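You operate a simulated robot arm through the tools that you are given. There is no shell and no other tool.

Carry out the task below with a simulated two-armed robot. There is one attempt and no reset: what you move stays moved.

Task
Slide the green pot to zone FOUR, heat the soup and serve a bowl.
Fine: slide it, do not lift it; on 6, not left on 9, till it shows hot, then hob off; one ladle into the yellow bowl; the red ladle goes back; touch no hot metal; a teaspoon spilt at most. Set down upright: ladle with red handle.

Only the result counts: the job must be done as asked and must still hold three seconds after the hand-in. Knocking over, shifting, dropping, spilling or breaking anything else fails it.

Robot
Two 7-joint arms with fingered hands on one trunk that stands fixed in place. Base frame: the origin is at the foot of the trunk, x ahead of it, y to its left, z up; the work surface is at about z = 90. Units: cm, rad, N and s.
The left shoulder is at [3, 13.6, 120.5], the right one opposite. Each reaches about 125.3 cm from its shoulder. Payload 5 kg a hand.
The TCP of each hand is the grasp point between the finger pads, 4.2 cm short of the fingertips. In the tool frame z runs along the fingers and y along their closing line. The gripper opens to 20.8 cm; its body begins 11.9 cm behind the TCP. The gripper is a hand of 4 fingers: y runs from the thumb to the fingers, the wrist lies at [0, 0, -33.2] in the tool frame, and closing takes about 1.5 s.
Orientation is told as [roll, pitch, yaw] about the base's x, y, z axes, in that order, counted from this pose: with the fingers straight down and closing along the base's y, the tool's x points along the base's -x, its y along +y and its z along -z.

Tools
- The arms move only by the tool step_arm. It takes "left_commands", "right_commands" or both (then of equal length, played together; a hand with none holds still); each is a list of rows, each a list of 6 numbers: the shift along the base's x, y, z in units of 40 mm (1.0 is 40 mm), then the turn, a rotation vector about the base's x, y, z in units of 8 degrees (1.0 is 8 degrees). In form: [[dx, dy, dz, rx, ry, rz], ...]. A call has 1 to 20 rows; each row shifts and turns the commanded pose from where the row before left it. "left_claw" and "right_claw" are, for a hand that has rows, the closure in counts, from 0 (fully open) to 255 (shut), set as the call begins (left out, the last holds). A call with a number of a shift or a turn outside -1 to 1 is refused whole. Rows are played at 5 a second. More than 5 cm and 0.15 rad between two rows, or a gripper value outside its range, and nothing of the call is played. Where a pose cannot be reached the arm comes as near as it can. A force on the tool above 40 N (or 10 N above the force at the start of the call, whichever is more), or a blocked arm, ends the call early, and 0.2 s more pass. The fingers move at their own pace (about 7.2 cm/s each) and stop on an object; they squeeze with about 25 N. The grip force told is the motor's: it shows also when the fingers shut on nothing. Time passes only in rows, and 0.2 s behind the last, so rows that do not move let the fingers close. It gives the time, the measured TCP pose, the force on the tool (base axes), the opening and the grip force at its end, in the units of the frame above (readings bear some noise), with the torque about the TCP (base axes, N m) and any sound that the robot's microphone picked up.
- Cameras (640 x 400 px; columns grow to the right, rows downward): "scene" is now at [4.74, -0.41, 193.57]; the picture's right is [-0.13, -0.99, -0.00], its down [-0.77, 0.10, -0.62] and it looks along [0.62, -0.08, -0.78] (base axes); focal length 362 px, centre (320, 200). "left" rides on the left gripper at [-10.1, 0, -14.5] in its tool frame; the picture's right is [0.00, -1.00, 0.00], its down [0.82, 0.00, -0.57] and it looks along [0.57, 0.00, 0.82] (tool axes); focal length 261 px, centre (320, 200). "right" rides on the right gripper at [10.1, 0, -14.5] in its tool frame; the picture's right is [0.00, 1.00, 0.00], its down [-0.82, 0.00, -0.57] and it looks along [-0.57, 0.00, 0.82] (tool axes); focal length 261 px, centre (320, 200). There is no depth. A picture from a camera that has moved, and an enlarged one, comes with that camera's place and axes in the base frame and with its lens. The place of the scene camera against the robot may be out by one fixed shift of up to 1.2 cm in any direction.
- camera(camera): a new picture of that camera. No time passes.
- lift_body(by): moves the trunk up (or, below 0, down) by that many cm; the arms and the scene camera ride with it, the base frame stays. It gives what a move gives, with no picture.
- hand_shape(shape, hand): the hand has 4 fingers and takes this shape, open, in about a second: jaw (thumb against the fingers, like two jaws); tri (thumb and two fingers); tip (a fingertip pinch); poke (one finger out to press); point (the index stretched); flat (the hand flat); cup (the hand cupped); fist (a fist). The gripper value then closes the fingers along that shape, each until it touches; the sizes above hold for jaw. It gives what a move gives, with no picture.
- aim_head(pan, tilt): turns the head with the scene camera to pan (to the left, within 2.496 rad either way) and tilt (down, from -0.506 to 1.204), counted from straight ahead of the robot. It gives what a move gives.
- enlarge(camera, box): a new picture of the part [left, top, right, bottom] of that camera's present view, enlarged. No time passes.
- close_job(): hands the job in; it is judged then, once.

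Nothing tells you positions but the pictures and the camera data. Unless the task says otherwise, let go and move clear before handing in.

The tools are called after "Request:" as a command line: name --argument value ..., lists and objects as JSON in quotes. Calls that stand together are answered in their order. step_arm: Moves the arms, as the interface text tells. Its arguments: {"type":"object","properties":{"left_commands":{"type":"array","items":{"type":"array","items":{"type":"number"}}},"left_claw":{"type":"number"},"right_commands":{"type":"array","items":{"type":"array","items":{"type":"number"}}},"right_claw":{"type":"number"}},"required":[]} The other tools are called the same way: lift_body (by) moves the trunk up or down; hand_shape (shape, hand) gives the hand a shape; aim_head (pan, tilt) turns the head that bears the scene camera; camera (camera) takes a picture; enlarge (camera, box) takes an enlarged picture of a part of a camera's view; close_job () hands the job in.

At the start:

```text
time: 0.0
left_tcp_pos: [64.56, 8.63, 135.79]
left_orientation: [0.0, -0.001, 0.0]
left_contact_force: [-0.4, 0.5, -0.6]
left_torque: [0.0, 0.0, 0.0]
left_gripper_width: 20.78
left_gripper_force: 0.1
left_shape: jaw
right_tcp_pos: [53.99, -52.27, 136.51]
right_orientation: [0.0, 0.001, 0.0]
right_contact_force: [-1.0, -0.8, 0.1]
right_torque: [0.03, -0.02, 0.05]
right_gripper_width: 20.79
right_gripper_force: 0.0
right_shape: jaw
trunk travel left (down, up): [-22.5, 26.5]
head pan, tilt (commanded): [-0.127, 0.895]
```

scene: 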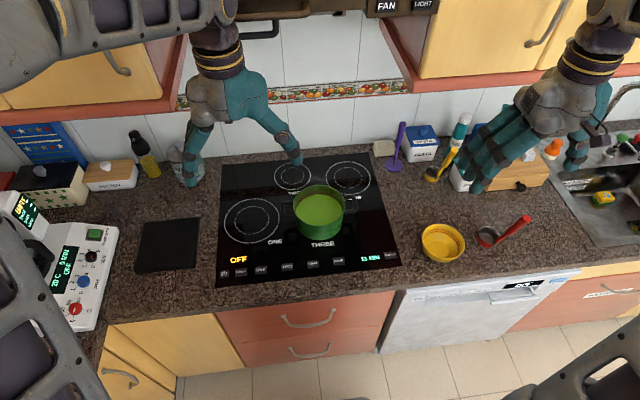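
right: 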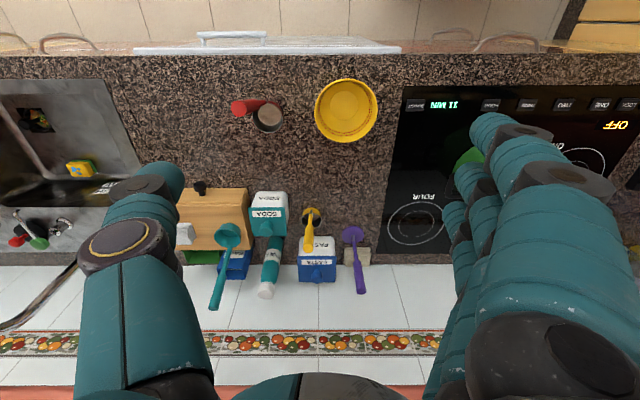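
left: 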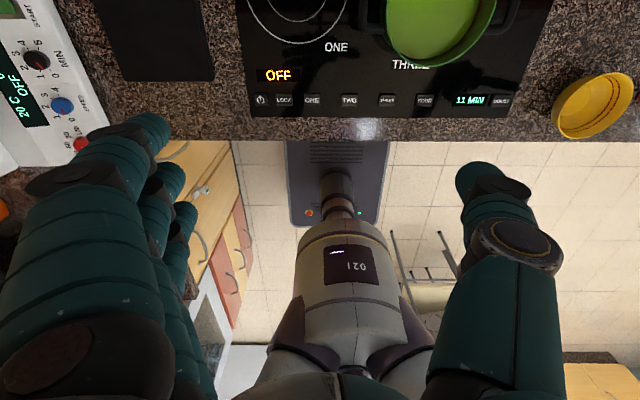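

I see the green pot on zone THREE of a touch hob, with a yellow bowl and a red-handled ladle on the counter to its right. I'll look closer at the hob panel, pot and ladle before moving.

Request:
enlarge --camera "scene" --box '[200, 140, 420, 290]'

Request:
enlarge --camera "scene" --box '[400, 190, 560, 290]'

Request:
enlarge --camera "right" --box '[200, 60, 640, 300]'

Request:
enlarge --camera "left" --box '[230, 0, 640, 150]'

```text
2.67 times, centred on (310, 215) of scene
camera zoom: at [4.74, -0.41, 193.57], right [-0.13, -0.99, 0.0], down [-0.77, 0.1, -0.62], along [0.62, -0.08, -0.78], focal length 967 px, centre (347, 160)
```

zoom: 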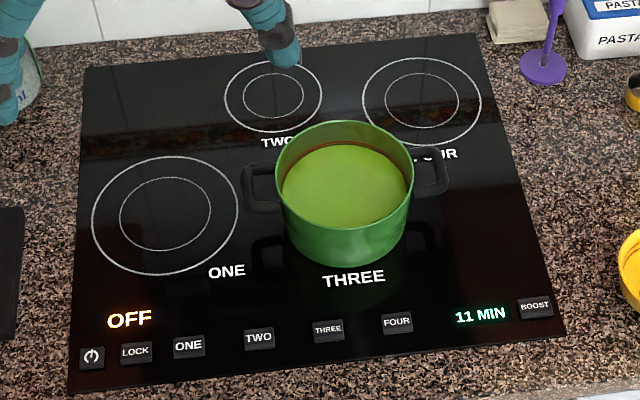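

```text
4.00 times, centred on (480, 240) of scene
camera zoom: at [4.74, -0.41, 193.57], right [-0.13, -0.99, 0.0], down [-0.77, 0.1, -0.62], along [0.62, -0.08, -0.78], focal length 1450 px, centre (-320, 40)
```

zoom: 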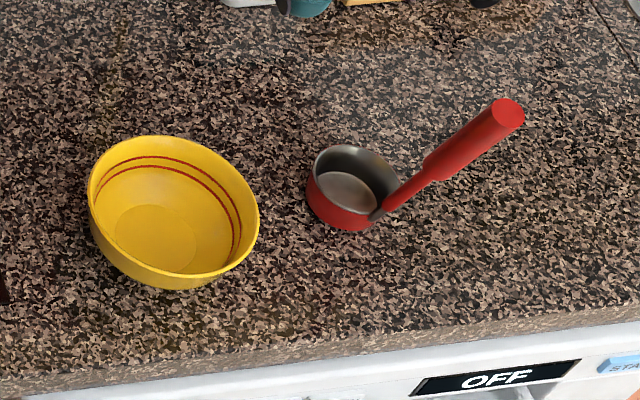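

```text
1.45 times, centred on (420, 180) of right
camera zoom: at [43.96, -52.28, 150.97], right [0.0, 1.0, 0.0], down [0.82, 0.0, 0.57], along [0.57, 0.0, -0.82], focal length 379 px, centre (174, 229)
```

zoom: 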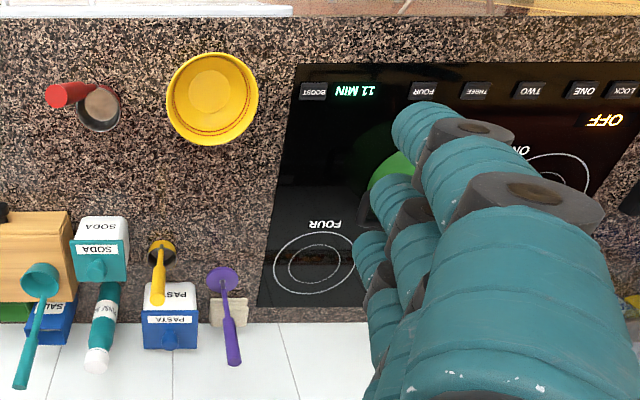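

```text
1.56 times, centred on (435, 75) of left
camera zoom: at [74.64, 8.68, 150.34], right [0.0, -1.0, 0.0], down [-0.82, 0.0, 0.57], along [-0.57, 0.0, -0.82], focal length 407 px, centre (140, 395)
```

zoom: 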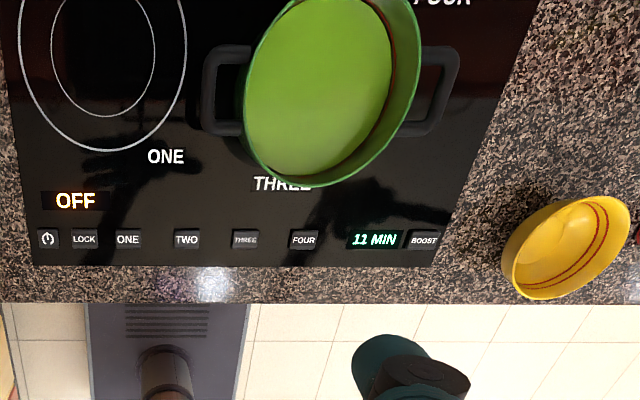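

The panel shows power, LOCK, ONE–FOUR and BOOST at about x=61.4, with FOUR at y≈-14. The pot is near (77,-10), zone FOUR near (97,-23), the bowl near (60,-47), and the ladle cup near (62,-64) with its handle leaning up to z≈114. I'll check the hood clearance and then the hob more closely with the head.

Request:
aim_head --pan -0.1 --tilt 0.35

Request:
camera --camera "scene"

```text
time: 1.0
left_tcp_pos: [64.48, 8.83, 135.87]
left_orientation: [-0.001, -0.001, 0.0]
left_contact_force: [-0.3, -0.7, -0.5]
left_torque: [-0.01, 0.0, 0.01]
left_gripper_width: 20.77
left_gripper_force: 0.0
left_shape: jaw
right_tcp_pos: [54.02, -52.39, 136.53]
right_orientation: [-0.001, -0.002, 0.0]
right_contact_force: [1.0, 0.3, -0.7]
right_torque: [0.0, -0.05, 0.01]
right_gripper_width: 20.77
right_gripper_force: 0.0
right_shape: jaw
trunk travel left (down, up): [-22.5, 26.5]
head pan, tilt (commanded): [-0.099, 0.351]
```

```text
taken
camera scene: at [6.49, -0.36, 198.28], right [-0.1, -1.0, 0.0], down [-0.34, 0.03, -0.94], along [0.93, -0.09, -0.34], focal length 362 px, centre (320, 200)
```

scene: 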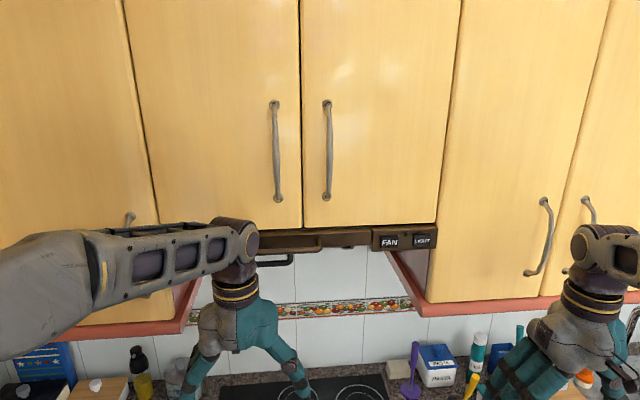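

The hood underside looks to be above z≈155, with cabinets on the sides bottoming near z≈140. I'll move the left hand aside and bring the right hand, whose camera looks forward, over towards the hob for a calibrated view of the pot and zones.

Request:
step_arm --left_commands '[[0, 1, 0, 0, 0, 0], [0, 1, 0, 0, 0, 0], [0, 1, 0, 0, 0, 0], [0, 1, 0, 0, 0, 0], [0, 1, 0, 0, 0, 0], [0, 0.5, 0, 0, 0, 0], [0, 0, 0, 0, 0, 0], [0, 0, 0, 0, 0, 0], [0, 0, 0, 0, 0, 0], [0, 0, 0, 0, 0, 0]]' --right_commands '[[0, 0.9, 0, 0, 0, 0], [0, 0.9, 0, 0, 0, 0], [0, 0.9, 0, 0, 0, 0], [0, 0.9, 0, 0, 0, 0], [0, 0.9, 0, 0, 0, 0], [0, 0.9, 0, 0, 0, 0], [0, 0.9, 0, 0, 0, 0], [0, 0.9, 0, 0, 0, 0], [0, 0.9, 0, 0, 0, 0], [0, 0.9, 0, 0, 0, 0]]'

Request:
aim_head --pan -0.127 --tilt 0.895

Request:
camera --camera "scene"

Request:
camera --camera "right"

```text
time: 2.6
left_tcp_pos: [64.39, 29.58, 135.67]
left_orientation: [-0.007, 0.003, -0.02]
left_contact_force: [-4.0, -38.2, 0.5]
left_torque: [6.07, -0.92, -4.26]
left_gripper_width: 20.76
left_gripper_force: 0.0
left_shape: jaw
right_tcp_pos: [53.94, -27.46, 136.36]
right_orientation: [0.001, -0.003, 0.002]
right_contact_force: [-0.8, 2.2, 0.3]
right_torque: [-0.32, -0.07, 0.0]
right_gripper_width: 20.76
right_gripper_force: 0.1
right_shape: jaw
trunk travel left (down, up): [-22.5, 26.5]
head pan, tilt (commanded): [-0.099, 0.351]
stopped in row 8 (left hand): the force on the tool passed its limit at 45 N (the readings are from after the stop); the commanded pose is now the measured one
```

```text
time: 3.5
left_tcp_pos: [64.48, 29.62, 135.65]
left_orientation: [-0.001, 0.004, -0.015]
left_contact_force: [-6.0, -45.3, -1.0]
left_torque: [7.17, -0.69, -4.97]
left_gripper_width: 20.79
left_gripper_force: 0.1
left_shape: jaw
right_tcp_pos: [53.89, -28.04, 136.35]
right_orientation: [0.004, -0.001, 0.001]
right_contact_force: [-1.0, 0.1, 0.1]
right_torque: [0.01, -0.02, 0.03]
right_gripper_width: 20.76
right_gripper_force: 0.0
right_shape: jaw
trunk travel left (down, up): [-22.5, 26.5]
head pan, tilt (commanded): [-0.127, 0.895]
```

```text
taken
camera scene: at [4.66, -1.15, 193.57], right [-0.13, -0.99, 0.0], down [-0.77, 0.1, -0.63], along [0.62, -0.08, -0.78], focal length 362 px, centre (320, 200)
```

scene: 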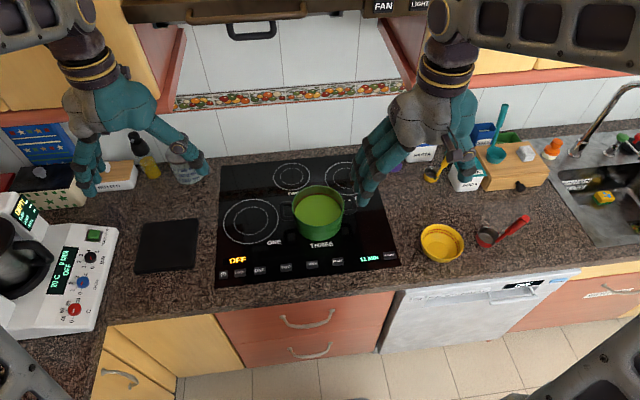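

```text
taken
camera right: at [43.92, -28.02, 150.76], right [0.0, 1.0, 0.0], down [0.82, -0.01, 0.57], along [0.57, 0.0, -0.82], focal length 261 px, centre (320, 200)
```

right: 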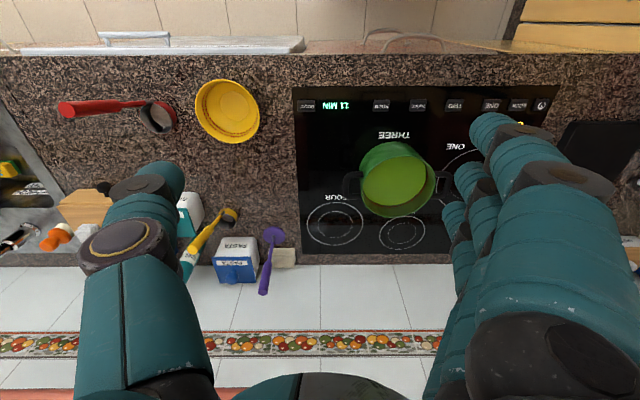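

The left hand met something on its left side at 45 N, so I'll back it off immediately and look at what is there.

Request:
step_arm --left_commands '[[0, -0.5, 0, 0, 0, 0], [0, -0.5, 0, 0, 0, 0], [0, 0, 0, 0, 0, 0]]'

Request:
camera --camera "left"

Request:
aim_head --pan 0.6 --tilt 0.6

Request:
camera --camera "scene"

```text
time: 4.3
left_tcp_pos: [64.54, 26.69, 135.66]
left_orientation: [-0.003, 0.003, -0.004]
left_contact_force: [0.7, 1.4, 0.2]
left_torque: [-0.22, -0.01, 0.01]
left_gripper_width: 20.8
left_gripper_force: 0.1
left_shape: jaw
right_tcp_pos: [54.01, -27.35, 136.49]
right_orientation: [0.001, 0.0, 0.0]
right_contact_force: [0.3, 0.7, -0.3]
right_torque: [-0.14, 0.03, 0.01]
right_gripper_width: 20.78
right_gripper_force: 0.1
right_shape: jaw
trunk travel left (down, up): [-22.5, 26.5]
head pan, tilt (commanded): [-0.127, 0.895]
```

```text
taken
camera left: at [74.59, 26.62, 150.11], right [0.0, -1.0, 0.0], down [-0.82, 0.0, 0.57], along [-0.57, 0.0, -0.82], focal length 261 px, centre (320, 200)
```

left: 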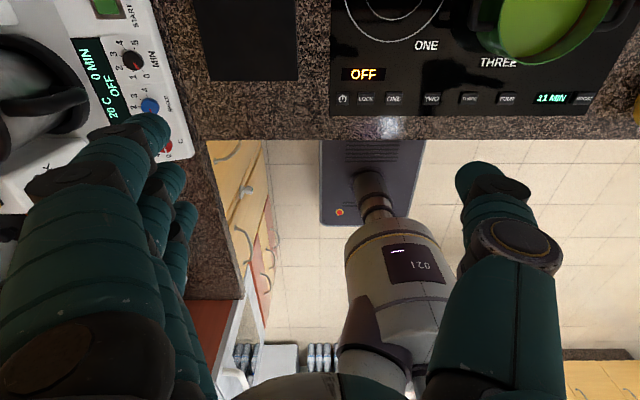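

```text
time: 5.4
left_tcp_pos: [64.45, 26.48, 135.47]
left_orientation: [-0.003, 0.004, -0.01]
left_contact_force: [0.1, 0.2, -0.3]
left_torque: [0.01, 0.02, 0.0]
left_gripper_width: 20.81
left_gripper_force: 0.1
left_shape: jaw
right_tcp_pos: [53.99, -27.43, 136.47]
right_orientation: [0.0, 0.002, 0.002]
right_contact_force: [-0.6, 0.2, 0.1]
right_torque: [0.02, 0.05, -0.05]
right_gripper_width: 20.81
right_gripper_force: 0.0
right_shape: jaw
trunk travel left (down, up): [-22.5, 26.5]
head pan, tilt (commanded): [0.6, 0.6]
```

```text
taken
camera scene: at [4.53, 5.61, 196.0], right [0.56, -0.83, 0.0], down [-0.47, -0.32, -0.82], along [0.68, 0.47, -0.57], focal length 362 px, centre (320, 200)
```

scene: 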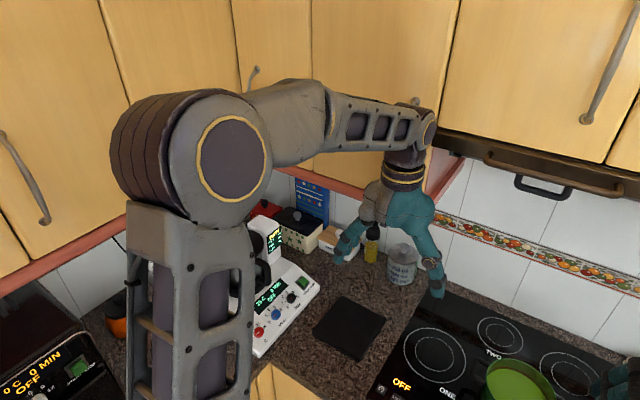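

The left wrist had brushed the fixed upper cabinet; it is free now and nothing on the counter appears disturbed. Next I'll measure the pot and zone FOUR precisely from the right hand's camera.

Request:
enlarge --camera "right" --box '[280, 80, 480, 260]'

Request:
enlarge --camera "right" --box '[40, 70, 270, 160]'

```text
2.22 times, centred on (380, 170) of right
camera zoom: at [44.0, -27.38, 150.86], right [0.0, 1.0, 0.0], down [0.82, 0.0, 0.57], along [0.57, 0.0, -0.82], focal length 579 px, centre (187, 267)
```

zoom: 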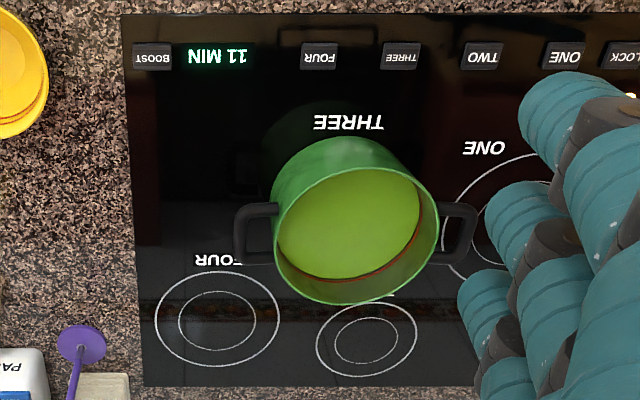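

```text
2.78 times, centred on (155, 115) of right
camera zoom: at [44.0, -27.38, 150.86], right [0.0, 1.0, 0.0], down [0.82, 0.0, 0.57], along [0.57, 0.0, -0.82], focal length 725 px, centre (779, 436)
```

zoom: 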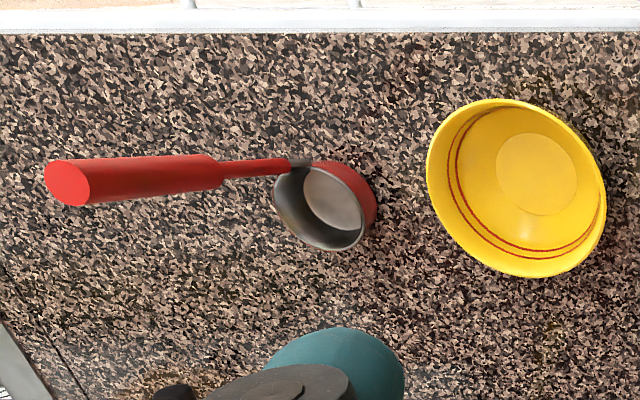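

From the calibrated view the pot centre is about (76.9,-9.6) with radius 8.6 and rim z≈99; zone FOUR's centre is about (95.5,-23.3). I plan to push it with the right hand's fingers pointing down, as a two-point cradle behind the pot, so first I'll half-close the hand and check the finger geometry.

Request:
step_arm --right_commands '[[0, 0.25, -0.5, 0, 0, 0], [0, 0.5, -0.5, 0, 0, 0], [0, 0.5, -0.5, 0, 0, 0], [0, 0.5, -0.5, 0, 0, 0], [0, 0.5, -0.5, 0, 0, 0], [0, 0.5, -0.5, 0, 0, 0], [0, 0.5, 0, 0, 0, 0], [0, 0.5, 0, 0, 0, 0], [0, 0, 0, 0, 0, 0]]' --right_claw 125

Request:
camera --camera "right"

Request:
aim_head --pan -0.15 --tilt 0.95

Request:
camera --camera "scene"

```text
time: 7.4
left_tcp_pos: [64.39, 26.44, 135.65]
left_orientation: [-0.003, 0.004, -0.009]
left_contact_force: [0.1, -0.9, 0.2]
left_torque: [0.04, -0.03, 0.0]
left_gripper_width: 20.81
left_gripper_force: 0.2
left_shape: jaw
right_tcp_pos: [53.98, -12.41, 124.37]
right_orientation: [0.0, 0.0, 0.002]
right_contact_force: [-0.6, -0.6, -0.3]
right_torque: [0.04, -0.01, 0.02]
right_gripper_width: 10.7
right_gripper_force: 0.0
right_shape: jaw
trunk travel left (down, up): [-22.5, 26.5]
head pan, tilt (commanded): [0.6, 0.6]
```

```text
taken
camera right: at [43.97, -12.44, 138.74], right [0.0, 1.0, 0.0], down [0.82, 0.0, 0.57], along [0.57, 0.0, -0.82], focal length 261 px, centre (320, 200)
```

right: 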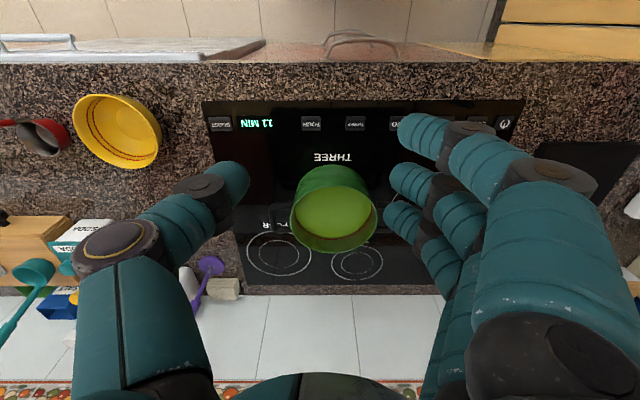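

```text
time: 8.5
left_tcp_pos: [64.46, 26.48, 135.6]
left_orientation: [-0.004, 0.003, -0.008]
left_contact_force: [-0.6, -0.6, 0.5]
left_torque: [-0.01, 0.01, -0.02]
left_gripper_width: 20.79
left_gripper_force: 0.0
left_shape: jaw
right_tcp_pos: [54.04, -12.38, 124.33]
right_orientation: [-0.001, 0.0, 0.002]
right_contact_force: [0.7, -0.2, -0.7]
right_torque: [-0.05, 0.01, -0.01]
right_gripper_width: 10.68
right_gripper_force: 0.0
right_shape: jaw
trunk travel left (down, up): [-22.5, 26.5]
head pan, tilt (commanded): [-0.15, 0.949]
```

```text
taken
camera scene: at [4.41, -0.49, 193.17], right [-0.15, -0.99, 0.0], down [-0.8, 0.12, -0.58], along [0.58, -0.09, -0.81], focal length 362 px, centre (320, 200)
```

scene: 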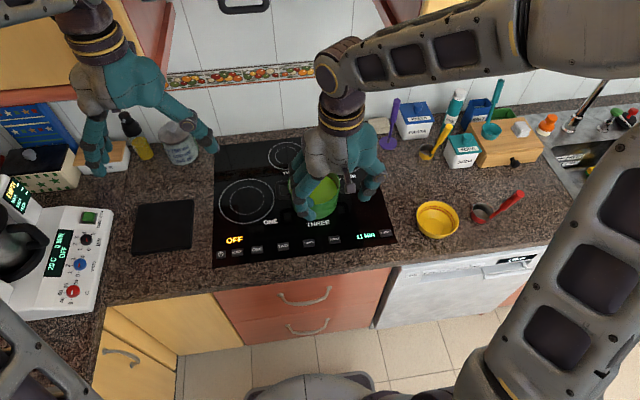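

With the hand half closed, the three fingers span about 8 cm fore-aft at +y and the thumb sits at -y. I'll close to about 7 cm and come down behind the pot near (59,-6.6,97), staying clear of the touch panel.

Request:
step_arm --right_commands '[[0.125, 0.145, -0.65, 0, 0, 0], [0.125, 0.145, -0.65, 0, 0, 0], [0.125, 0.145, -0.65, 0, 0, 0], [0.125, 0.145, -0.65, 0, 0, 0], [0.125, 0.145, -0.65, 0, 0, 0], [0.125, 0.145, -0.65, 0, 0, 0], [0.125, 0.145, -0.65, 0, 0, 0], [0.125, 0.145, -0.65, 0, 0, 0], [0.125, 0.145, -0.65, 0, 0, 0], [0.125, 0.145, -0.5, 0, 0, 0], [0, 0, 0, 0, 0, 0]]' --right_claw 168

Request:
camera --camera "right"

Request:
enlarge --camera "scene" --box '[200, 110, 420, 270]'

```text
time: 10.9
left_tcp_pos: [64.46, 26.35, 135.6]
left_orientation: [-0.004, 0.002, -0.009]
left_contact_force: [-0.8, 0.2, -0.8]
left_torque: [-0.01, -0.05, 0.03]
left_gripper_width: 20.82
left_gripper_force: 0.1
left_shape: jaw
right_tcp_pos: [58.97, -6.6, 98.89]
right_orientation: [0.001, -0.002, 0.001]
right_contact_force: [-0.6, 0.3, 0.3]
right_torque: [0.01, -0.08, 0.0]
right_gripper_width: 7.15
right_gripper_force: 0.0
right_shape: jaw
trunk travel left (down, up): [-22.5, 26.5]
head pan, tilt (commanded): [-0.15, 0.949]
```

```text
taken
camera right: at [48.91, -6.59, 113.41], right [0.0, 1.0, 0.0], down [0.82, 0.0, 0.57], along [0.57, 0.0, -0.82], focal length 261 px, centre (320, 200)
```

right: 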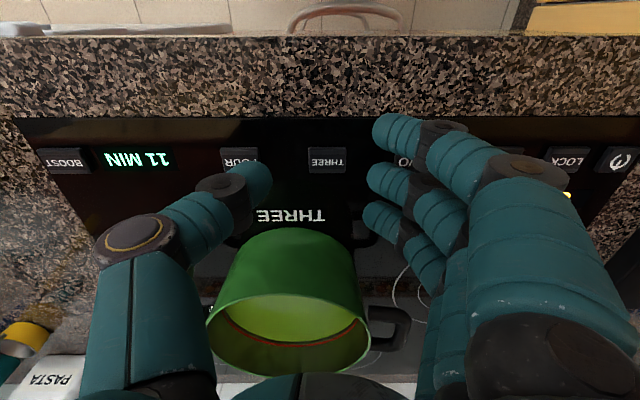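

```text
2.50 times, centred on (310, 190) of scene
camera zoom: at [4.35, -0.53, 193.17], right [-0.15, -0.99, 0.0], down [-0.8, 0.12, -0.58], along [0.58, -0.09, -0.81], focal length 906 px, centre (345, 225)
```

zoom: 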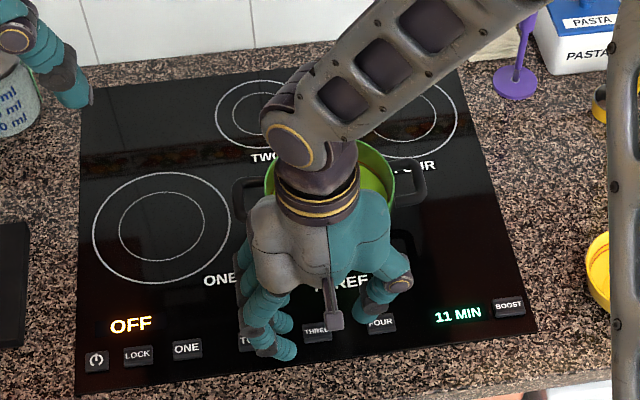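

The hand is centred behind the pot as planned. I'll lower about 1.6 cm more and ease forward until it just meets the pot.

Request:
step_arm --right_commands '[[0, 0, -0.2, 0, 0, 0], [0, 0, -0.2, 0, 0, 0], [0.25, 0, 0, 0, 0, 0], [0.25, 0, 0, 0, 0, 0], [0.25, 0, 0, 0, 0, 0], [0.2, 0, 0, 0, 0, 0], [0.2, 0, 0, 0, 0, 0], [0.15, 0, 0, 0, 0, 0], [0.15, 0, 0, 0, 0, 0], [0, 0, 0, 0, 0, 0]]'

Request:
camera --camera "right"

Request:
enlarge --camera "scene" --box '[200, 110, 420, 270]'

```text
time: 13.1
left_tcp_pos: [64.52, 26.46, 135.64]
left_orientation: [-0.001, 0.004, -0.01]
left_contact_force: [0.3, 0.8, -0.3]
left_torque: [-0.01, 0.01, 0.04]
left_gripper_width: 20.77
left_gripper_force: 0.0
left_shape: jaw
right_tcp_pos: [64.77, -6.79, 97.24]
right_orientation: [0.0, 0.0, 0.002]
right_contact_force: [0.4, -0.3, 0.2]
right_torque: [0.07, 0.01, -0.01]
right_gripper_width: 7.13
right_gripper_force: 0.1
right_shape: jaw
trunk travel left (down, up): [-22.5, 26.5]
head pan, tilt (commanded): [-0.15, 0.949]
```

```text
taken
camera right: at [54.71, -6.62, 111.76], right [0.0, 1.0, 0.0], down [0.82, 0.0, 0.57], along [0.57, 0.0, -0.82], focal length 261 px, centre (320, 200)
```

right: 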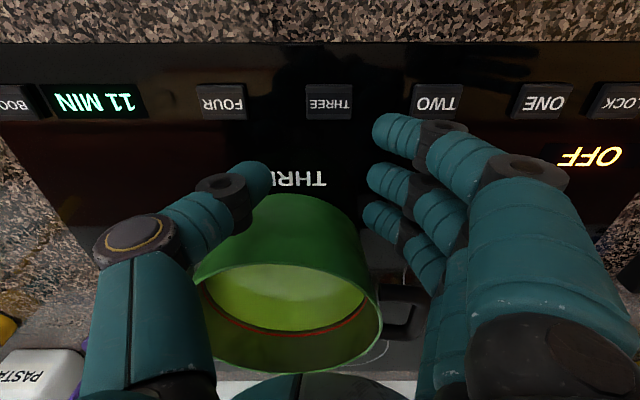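

```text
2.50 times, centred on (310, 190) of scene
camera zoom: at [4.4, -0.5, 193.17], right [-0.15, -0.99, 0.0], down [-0.8, 0.12, -0.58], along [0.58, -0.09, -0.81], focal length 906 px, centre (345, 225)
```

zoom: 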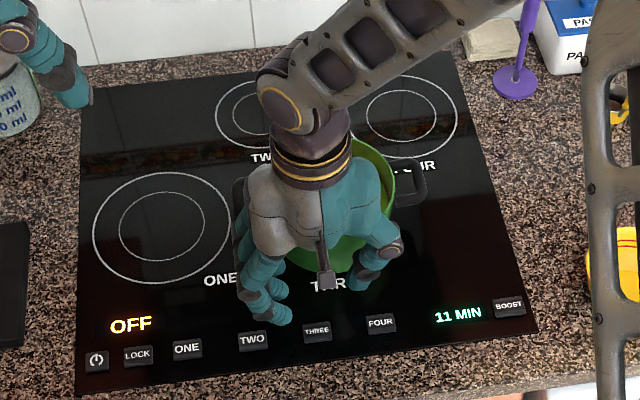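

No contact yet, with the thumb and front finger just short of the wall. I'll go forward another 2 cm slowly.

Request:
step_arm --right_commands '[[0.08, 0, 0, 0, 0, 0], [0.08, 0, 0, 0, 0, 0], [0.08, 0, 0, 0, 0, 0], [0.08, 0, 0, 0, 0, 0], [0.08, 0, 0, 0, 0, 0], [0.08, 0, 0, 0, 0, 0], [0, 0, 0, 0, 0, 0]]'

Request:
camera --camera "right"

```text
time: 14.7
left_tcp_pos: [64.51, 26.51, 135.5]
left_orientation: [-0.003, 0.002, -0.009]
left_contact_force: [0.3, 0.7, 0.1]
left_torque: [0.0, 0.01, -0.01]
left_gripper_width: 20.8
left_gripper_force: 0.1
left_shape: jaw
right_tcp_pos: [66.64, -6.65, 97.46]
right_orientation: [-0.001, 0.0, 0.002]
right_contact_force: [0.5, -0.2, 0.0]
right_torque: [0.04, 0.02, 0.01]
right_gripper_width: 7.12
right_gripper_force: 0.1
right_shape: jaw
trunk travel left (down, up): [-22.5, 26.5]
head pan, tilt (commanded): [-0.15, 0.949]
```

```text
taken
camera right: at [56.71, -6.6, 111.85], right [0.0, 1.0, 0.0], down [0.82, 0.0, 0.57], along [0.57, 0.0, -0.82], focal length 261 px, centre (320, 200)
```

right: 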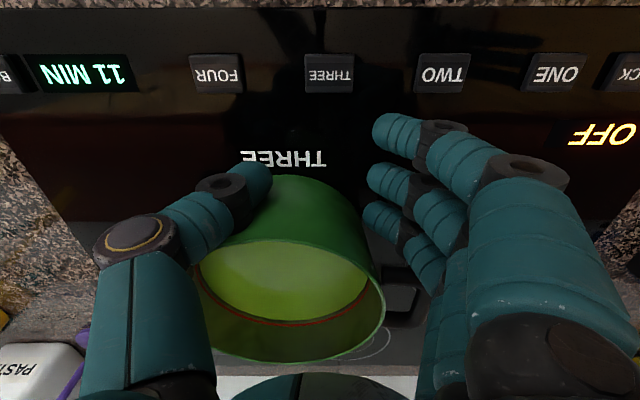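

The thumb is nearly at the near wall and the front finger is close to the left wall, with no contact force. I'll begin the slow diagonal push towards zone FOUR in short stages.

Request:
step_arm --right_commands '[[0.1, -0.075, 0, 0, 0, 0], [0.1, -0.075, 0, 0, 0, 0], [0.1, -0.075, 0, 0, 0, 0], [0.1, -0.075, 0, 0, 0, 0], [0.1, -0.075, 0, 0, 0, 0], [0.1, -0.075, 0, 0, 0, 0], [0.1, -0.075, 0, 0, 0, 0], [0.1, -0.075, 0, 0, 0, 0], [0.1, -0.075, 0, 0, 0, 0], [0.1, -0.075, 0, 0, 0, 0]]'

Request:
camera --camera "right"

Request:
enlarge --camera "scene" --box '[200, 110, 420, 270]'

```text
time: 16.9
left_tcp_pos: [64.44, 26.44, 135.62]
left_orientation: [-0.003, 0.004, -0.007]
left_contact_force: [0.5, 0.8, -0.2]
left_torque: [0.02, 0.0, -0.03]
left_gripper_width: 20.76
left_gripper_force: 0.0
left_shape: jaw
right_tcp_pos: [70.74, -9.67, 97.59]
right_orientation: [0.001, 0.001, 0.0]
right_contact_force: [-1.3, 0.9, -1.2]
right_torque: [0.03, 0.08, 0.05]
right_gripper_width: 7.18
right_gripper_force: 0.0
right_shape: jaw
trunk travel left (down, up): [-22.5, 26.5]
head pan, tilt (commanded): [-0.15, 0.949]
```

```text
taken
camera right: at [60.74, -9.64, 111.88], right [0.0, 1.0, 0.0], down [0.82, 0.0, 0.57], along [0.57, 0.0, -0.82], focal length 261 px, centre (320, 200)
```

right: 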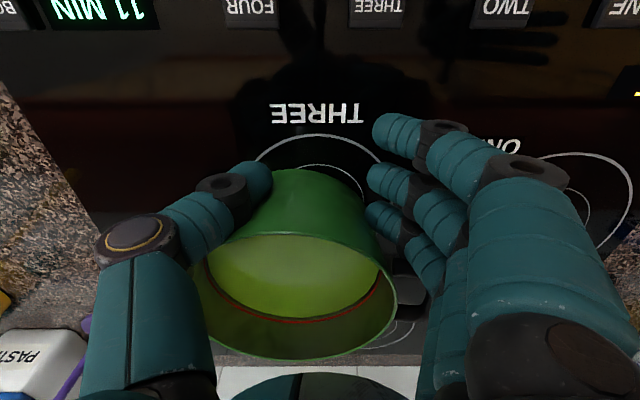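

```text
2.50 times, centred on (310, 190) of scene
camera zoom: at [4.44, -0.51, 193.17], right [-0.15, -0.99, 0.0], down [-0.8, 0.12, -0.58], along [0.58, -0.09, -0.81], focal length 906 px, centre (345, 225)
```

zoom: 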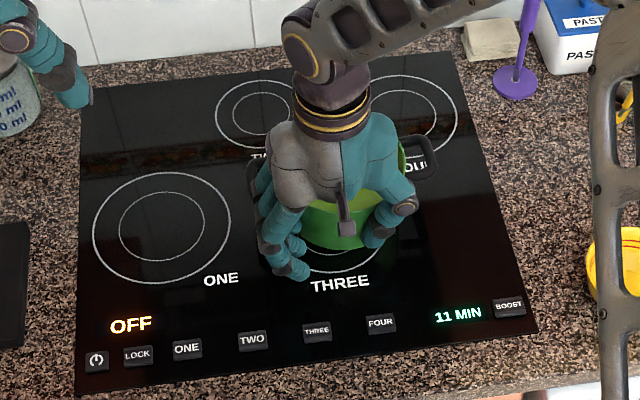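

The pot is sliding smoothly with the hand at only 1–2 N and is now around (81,-12). I'll continue the push.

Request:
step_arm --right_commands '[[0.1, -0.078, 0, 0, 0, 0], [0.1, -0.078, 0, 0, 0, 0], [0.1, -0.078, 0, 0, 0, 0], [0.1, -0.078, 0, 0, 0, 0], [0.1, -0.078, 0, 0, 0, 0], [0.1, -0.078, 0, 0, 0, 0], [0.1, -0.078, 0, 0, 0, 0], [0.1, -0.078, 0, 0, 0, 0], [0.1, -0.078, 0, 0, 0, 0], [0.1, -0.078, 0, 0, 0, 0], [0.1, -0.078, 0, 0, 0, 0], [0.1, -0.078, 0, 0, 0, 0], [0.1, -0.078, 0, 0, 0, 0], [0.1, -0.078, 0, 0, 0, 0], [0.1, -0.078, 0, 0, 0, 0], [0.1, -0.078, 0, 0, 0, 0], [0.1, -0.078, 0, 0, 0, 0], [0.1, -0.078, 0, 0, 0, 0], [0.1, -0.078, 0, 0, 0, 0], [0.1, -0.078, 0, 0, 0, 0]]'

Request:
camera --camera "right"

Request:
enlarge --camera "scene" --box '[200, 110, 420, 270]'

```text
time: 21.1
left_tcp_pos: [64.49, 26.46, 135.67]
left_orientation: [-0.003, 0.003, -0.01]
left_contact_force: [-0.2, -0.4, -0.1]
left_torque: [-0.02, 0.03, 0.04]
left_gripper_width: 20.79
left_gripper_force: 0.2
left_shape: jaw
right_tcp_pos: [78.68, -15.81, 97.39]
right_orientation: [-0.002, 0.0, 0.002]
right_contact_force: [-2.1, 0.7, 0.8]
right_torque: [0.03, 0.03, 0.06]
right_gripper_width: 7.17
right_gripper_force: 0.1
right_shape: jaw
trunk travel left (down, up): [-22.5, 26.5]
head pan, tilt (commanded): [-0.15, 0.949]
```

```text
taken
camera right: at [68.72, -15.82, 111.83], right [0.0, 1.0, 0.0], down [0.82, 0.0, 0.57], along [0.57, 0.0, -0.82], focal length 261 px, centre (320, 200)
```

right: 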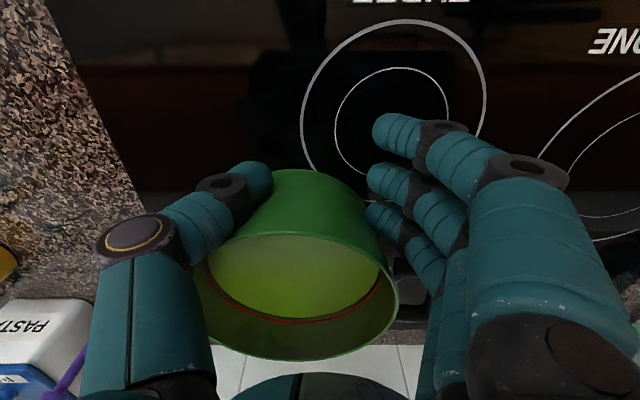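

```text
2.50 times, centred on (310, 190) of scene
camera zoom: at [4.43, -0.5, 193.17], right [-0.15, -0.99, 0.0], down [-0.8, 0.12, -0.58], along [0.58, -0.09, -0.81], focal length 906 px, centre (345, 225)
```

zoom: 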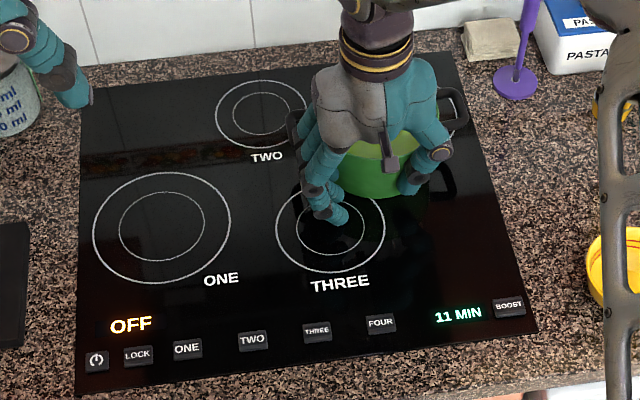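

The pot is now near (89,-18) and still seated against both contacts. I'll push the next portion and recheck.

Request:
step_arm --right_commands '[[0.1, -0.078, 0, 0, 0, 0], [0.1, -0.078, 0, 0, 0, 0], [0.1, -0.078, 0, 0, 0, 0], [0.1, -0.078, 0, 0, 0, 0], [0.1, -0.078, 0, 0, 0, 0], [0.1, -0.078, 0, 0, 0, 0], [0.1, -0.078, 0, 0, 0, 0], [0.1, -0.078, 0, 0, 0, 0], [0.1, -0.078, 0, 0, 0, 0], [0.1, -0.078, 0, 0, 0, 0], [0.1, -0.078, 0, 0, 0, 0], [0.1, -0.078, 0, 0, 0, 0], [0, 0, 0, 0, 0, 0]]'

Request:
enlarge --camera "scene" --box '[200, 110, 420, 270]'

Request:
camera --camera "right"

```text
time: 23.9
left_tcp_pos: [64.58, 26.49, 135.61]
left_orientation: [-0.004, 0.004, -0.008]
left_contact_force: [-0.5, -0.8, -0.1]
left_torque: [-0.07, 0.0, 0.0]
left_gripper_width: 20.79
left_gripper_force: 0.1
left_shape: jaw
right_tcp_pos: [83.5, -19.63, 97.47]
right_orientation: [-0.002, 0.0, 0.002]
right_contact_force: [-0.4, 0.2, -1.0]
right_torque: [0.03, 0.03, 0.05]
right_gripper_width: 7.19
right_gripper_force: 0.0
right_shape: jaw
trunk travel left (down, up): [-22.5, 26.5]
head pan, tilt (commanded): [-0.15, 0.949]
```

```text
2.50 times, centred on (310, 190) of scene
camera zoom: at [4.41, -0.49, 193.17], right [-0.15, -0.99, 0.0], down [-0.8, 0.12, -0.58], along [0.58, -0.09, -0.81], focal length 906 px, centre (345, 225)
```

zoom: 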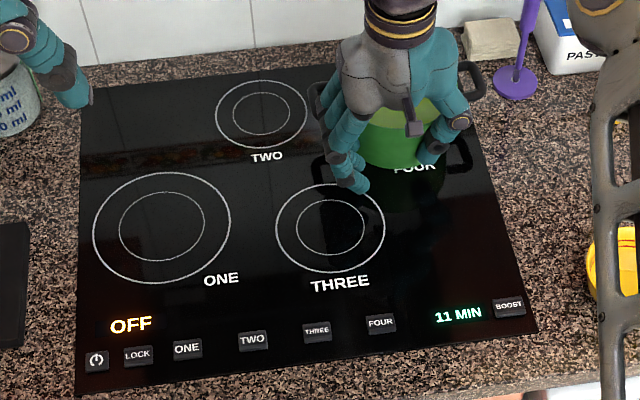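

```text
taken
camera right: at [73.52, -19.51, 111.88], right [0.0, 1.0, 0.0], down [0.82, 0.0, 0.57], along [0.57, 0.0, -0.82], focal length 261 px, centre (320, 200)
```

right: 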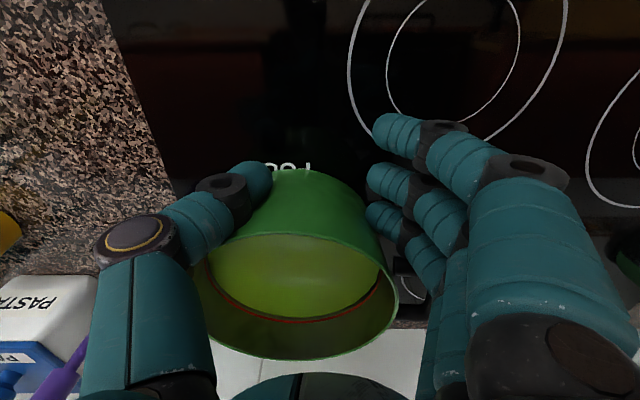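

The pot should now be near (94,-22). I'll back the hand straight off and lift to get a clear, calibrated view.

Request:
step_arm --right_commands '[[-0.3, 0, 0, 0, 0, 0], [-0.5, 0, 0, 0, 0, 0], [-0.7, 0, 0.2, 0, 0, 0], [-0.8, 0, 0.4, 0, 0, 0], [-0.8, 0, 0.7, 0, 0, 0], [-0.8, 0, 0.8, 0, 0, 0], [-0.8, 0, 0.8, 0, 0, 0], [-0.8, 0, 0.8, 0, 0, 0], [-0.5, 0, 0.8, 0, 0, 0], [-0.4, 0, 0.8, 0, 0, 0], [-0.4, 0, 0.8, 0, 0, 0], [0, 0, 0, 0, 0, 0]]'

Request:
enlarge --camera "right" --box '[200, 80, 480, 280]'

Request:
enlarge --camera "scene" --box '[200, 110, 420, 270]'

```text
time: 26.5
left_tcp_pos: [64.52, 26.44, 135.45]
left_orientation: [-0.003, 0.005, -0.008]
left_contact_force: [1.1, 0.3, -0.3]
left_torque: [0.01, 0.12, -0.01]
left_gripper_width: 20.78
left_gripper_force: 0.0
left_shape: jaw
right_tcp_pos: [56.28, -19.56, 121.67]
right_orientation: [0.001, 0.001, 0.002]
right_contact_force: [1.1, 0.4, -0.8]
right_torque: [-0.01, 0.07, 0.03]
right_gripper_width: 7.15
right_gripper_force: 0.0
right_shape: jaw
trunk travel left (down, up): [-22.5, 26.5]
head pan, tilt (commanded): [-0.15, 0.949]
```

```text
2.00 times, centred on (340, 180) of right
camera zoom: at [46.33, -19.54, 136.11], right [0.0, 1.0, 0.0], down [0.82, 0.0, 0.57], along [0.57, 0.0, -0.82], focal length 521 px, centre (280, 240)
```

zoom: 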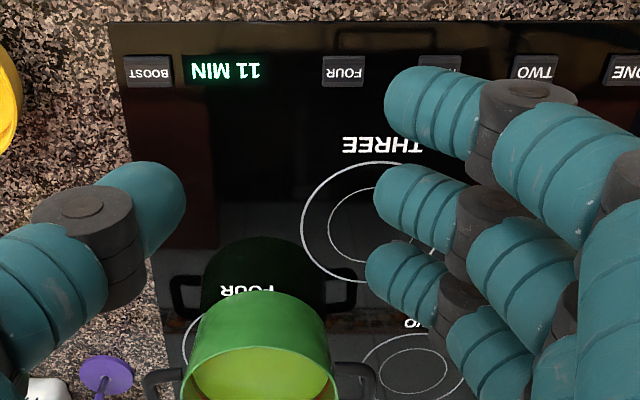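

```text
2.50 times, centred on (310, 190) of scene
camera zoom: at [4.59, -0.51, 193.16], right [-0.15, -0.99, 0.0], down [-0.8, 0.12, -0.58], along [0.57, -0.09, -0.81], focal length 906 px, centre (345, 225)
```

zoom: 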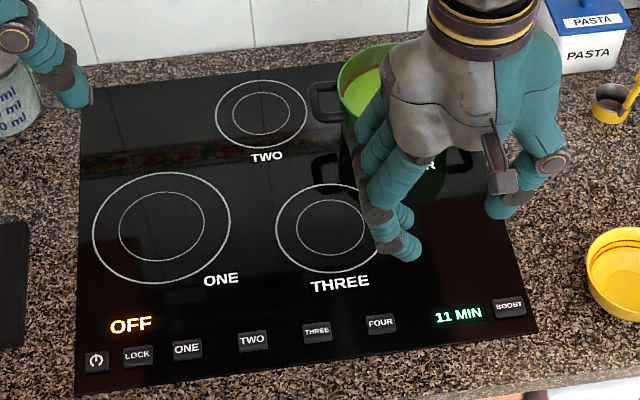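

The pot sits at about (94.1,-21.5), roughly 2 cm short of zone FOUR's centre. I'll return along the same path and give it one more small diagonal nudge.

Request:
step_arm --right_commands '[[0.4, 0, -0.8, 0, 0, 0], [0.4, 0, -0.8, 0, 0, 0], [0.5, 0, -0.8, 0, 0, 0], [0.8, 0, -0.8, 0, 0, 0], [0.8, 0, -0.8, 0, 0, 0], [0.8, 0, -0.8, 0, 0, 0], [0.8, 0, -0.7, 0, 0, 0], [0.8, 0, -0.4, 0, 0, 0], [0.6, 0, -0.1, 0, 0, 0], [0.4, 0, 0, 0, 0, 0], [0.15, 0, 0, 0, 0, 0], [0, 0, 0, 0, 0, 0]]'

Request:
camera --camera "right"

```text
time: 29.1
left_tcp_pos: [64.6, 26.47, 135.7]
left_orientation: [-0.003, 0.003, -0.011]
left_contact_force: [-0.5, 0.0, 0.4]
left_torque: [0.02, -0.03, 0.03]
left_gripper_width: 20.79
left_gripper_force: 0.1
left_shape: jaw
right_tcp_pos: [82.15, -19.42, 97.75]
right_orientation: [0.001, 0.001, 0.002]
right_contact_force: [-0.5, 0.9, 0.4]
right_torque: [-0.02, -0.02, 0.01]
right_gripper_width: 7.14
right_gripper_force: 0.1
right_shape: jaw
trunk travel left (down, up): [-22.5, 26.5]
head pan, tilt (commanded): [-0.15, 0.949]
```

```text
taken
camera right: at [72.09, -19.5, 112.21], right [0.0, 1.0, 0.0], down [0.82, 0.0, 0.57], along [0.57, 0.0, -0.82], focal length 261 px, centre (320, 200)
```

right: 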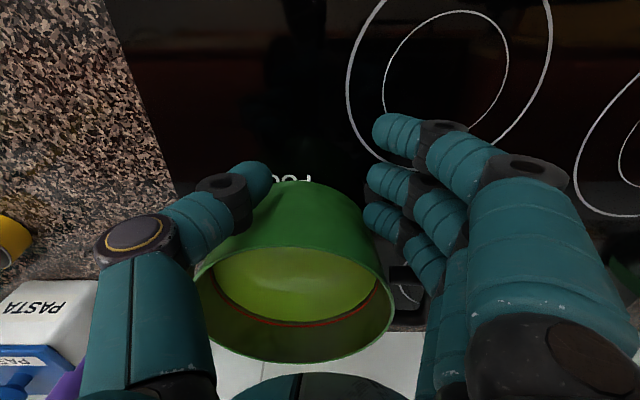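

The hand is just short of contact again. Now the small final nudge of about (+2.8,-1.9), then I'll back off.

Request:
step_arm --right_commands '[[0.1, 0, 0, 0, 0, 0], [0.1, 0, 0, 0, 0, 0], [0.08, -0.08, 0, 0, 0, 0], [0.08, -0.08, 0, 0, 0, 0], [0.08, -0.08, 0, 0, 0, 0], [0.08, -0.08, 0, 0, 0, 0], [0.08, -0.08, 0, 0, 0, 0], [0.08, -0.08, 0, 0, 0, 0], [0, 0, 0, 0, 0, 0], [-0.3, 0, 0, 0, 0, 0], [-0.5, 0, 0, 0, 0, 0], [-0.7, 0, 0.2, 0, 0, 0], [-0.8, 0, 0.4, 0, 0, 0], [-0.8, 0, 0.7, 0, 0, 0], [-0.8, 0, 0.9, 0, 0, 0], [-0.8, 0, 0.9, 0, 0, 0], [-0.8, 0, 0.9, 0, 0, 0], [-0.8, -0.3, 0.9, 0, 0, 0], [-0.8, -0.8, 0.9, 0, 0, 0], [-0.8, -0.8, 0.9, 0, 0, 0]]'

Request:
camera --camera "right"

Request:
enlarge --camera "scene" --box '[200, 110, 420, 270]'

```text
refused: row 19 steps farther than a row can; nothing moved
```

```text
taken
camera right: at [72.09, -19.5, 112.21], right [0.0, 1.0, 0.0], down [0.82, 0.0, 0.57], along [0.57, 0.0, -0.82], focal length 261 px, centre (320, 200)
```

right: 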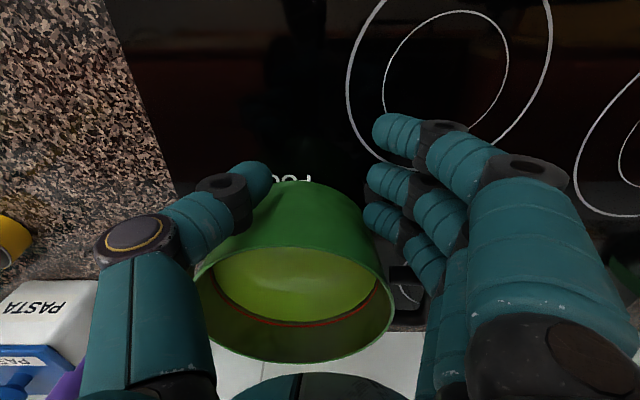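

```text
2.50 times, centred on (310, 190) of scene
camera zoom: at [4.41, -0.5, 193.17], right [-0.15, -0.99, 0.0], down [-0.8, 0.12, -0.58], along [0.58, -0.09, -0.81], focal length 906 px, centre (345, 225)
```

zoom: 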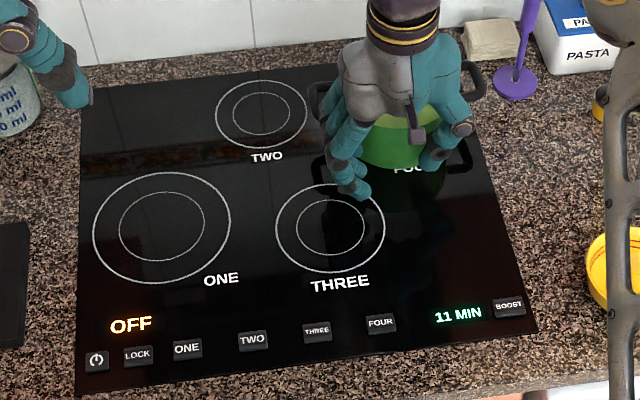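

The call was refused because one retreat row was too long; nothing moved. I'll repeat the nudge with smaller retreat rows.

Request:
step_arm --right_commands '[[0.1, 0, 0, 0, 0, 0], [0.1, 0, 0, 0, 0, 0], [0.08, -0.08, 0, 0, 0, 0], [0.08, -0.08, 0, 0, 0, 0], [0.08, -0.08, 0, 0, 0, 0], [0.08, -0.08, 0, 0, 0, 0], [0.08, -0.08, 0, 0, 0, 0], [0.08, -0.08, 0, 0, 0, 0], [0, 0, 0, 0, 0, 0], [-0.3, 0, 0, 0, 0, 0], [-0.5, 0, 0, 0, 0, 0], [-0.7, 0, 0.2, 0, 0, 0], [-0.8, 0, 0.4, 0, 0, 0], [-0.8, 0, 0.7, 0, 0, 0], [-0.8, 0, 0.8, 0, 0, 0], [-0.8, 0, 0.8, 0, 0, 0], [-0.8, 0, 0.8, 0, 0, 0], [-0.8, 0, 0.8, 0, 0, 0], [-0.5, 0, 0.8, 0, 0, 0], [-0.5, 0, 0.8, 0, 0, 0]]'

Request:
camera --camera "right"

Request:
enlarge --camera "scene" --box '[200, 110, 420, 270]'

```text
time: 33.3
left_tcp_pos: [64.32, 26.44, 135.75]
left_orientation: [-0.004, 0.0, -0.008]
left_contact_force: [-1.1, 0.2, 0.5]
left_torque: [-0.03, -0.17, 0.07]
left_gripper_width: 20.8
left_gripper_force: 0.1
left_shape: jaw
right_tcp_pos: [55.32, -21.24, 122.49]
right_orientation: [0.001, -0.001, 0.0]
right_contact_force: [-2.0, 0.1, 1.3]
right_torque: [-0.01, -0.13, 0.01]
right_gripper_width: 7.15
right_gripper_force: 0.1
right_shape: jaw
trunk travel left (down, up): [-22.5, 26.5]
head pan, tilt (commanded): [-0.15, 0.949]
```

```text
taken
camera right: at [45.33, -21.08, 136.82], right [0.0, 1.0, 0.0], down [0.82, 0.0, 0.57], along [0.57, 0.0, -0.82], focal length 261 px, centre (320, 200)
```

right: 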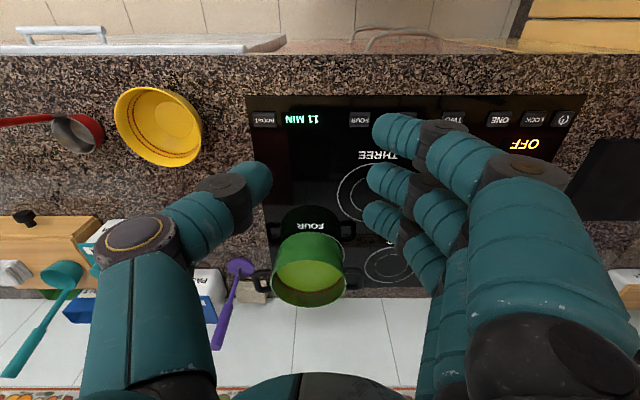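

```text
2.50 times, centred on (310, 190) of scene
camera zoom: at [4.13, -0.48, 193.18], right [-0.15, -0.99, 0.0], down [-0.8, 0.12, -0.58], along [0.58, -0.09, -0.81], focal length 906 px, centre (345, 225)
```

zoom: 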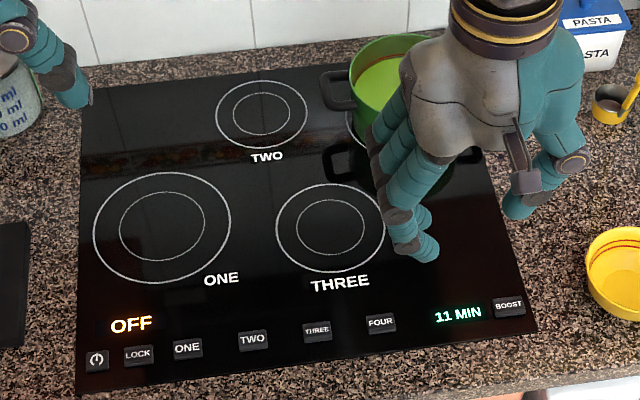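

The pot now looks to sit on zone FOUR. I'll move the right hand aside to check the ring around it.

Request:
step_arm --right_commands '[[0, -0.9, 0.4, 0, 0, 0], [0, -0.9, 0.4, 0, 0, 0], [0, -0.9, 0.4, 0, 0, 0], [0, -0.9, 0.4, 0, 0, 0], [0, -0.9, 0.4, 0, 0, 0], [0, -0.9, 0.4, 0, 0, 0], [0, -0.9, 0.4, 0, 0, 0], [0, -0.5, 0.4, 0, 0, 0]]'

Request:
camera --camera "scene"

Request:
enlarge --camera "scene" --box '[260, 100, 420, 200]'

Request:
enlarge --camera "right" --box '[340, 100, 540, 280]'

```text
time: 35.1
left_tcp_pos: [64.59, 26.4, 135.61]
left_orientation: [-0.005, 0.003, -0.008]
left_contact_force: [-0.4, 0.3, -0.3]
left_torque: [-0.02, -0.02, -0.01]
left_gripper_width: 20.8
left_gripper_force: 0.0
left_shape: jaw
right_tcp_pos: [55.68, -48.65, 134.93]
right_orientation: [0.0, 0.001, 0.002]
right_contact_force: [0.5, 0.7, 0.4]
right_torque: [-0.04, 0.01, -0.01]
right_gripper_width: 7.12
right_gripper_force: 0.0
right_shape: jaw
trunk travel left (down, up): [-22.5, 26.5]
head pan, tilt (commanded): [-0.15, 0.949]
```

```text
taken
camera scene: at [4.4, -0.54, 193.17], right [-0.15, -0.99, 0.0], down [-0.8, 0.12, -0.58], along [0.58, -0.09, -0.81], focal length 362 px, centre (320, 200)
```

scene: 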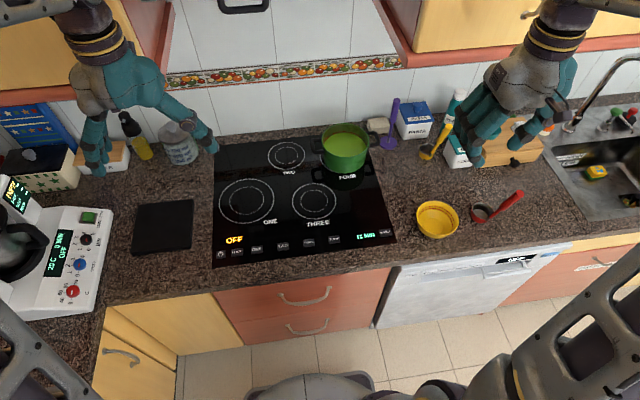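

```text
4.00 times, centred on (340, 150) of scene
camera zoom: at [4.4, -0.54, 193.17], right [-0.15, -0.99, 0.0], down [-0.8, 0.12, -0.58], along [0.58, -0.09, -0.81], focal length 1450 px, centre (240, 400)
```

zoom: 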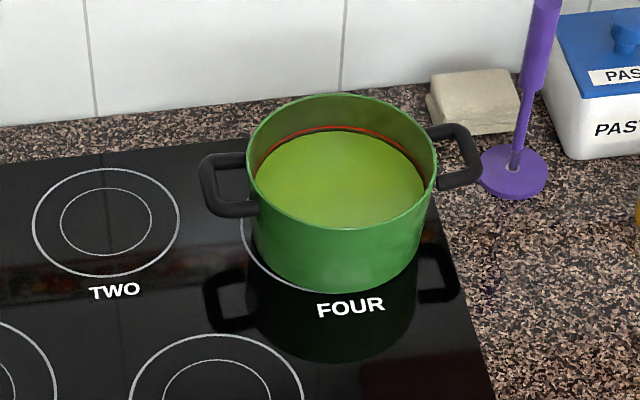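

```text
2.22 times, centred on (440, 190) of right
camera zoom: at [45.58, -48.66, 149.37], right [0.0, 1.0, 0.0], down [0.82, 0.0, 0.57], along [0.57, 0.0, -0.82], focal length 579 px, centre (53, 222)
```

zoom: 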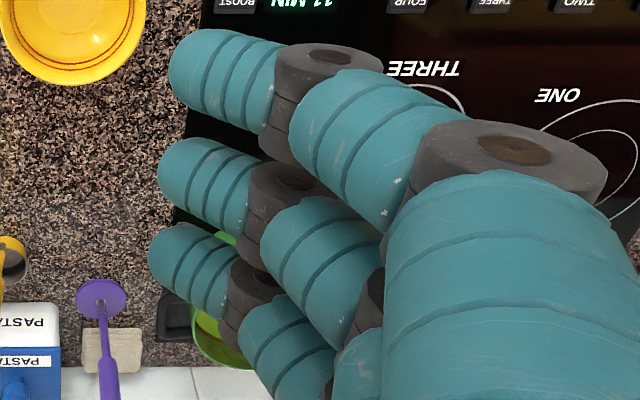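

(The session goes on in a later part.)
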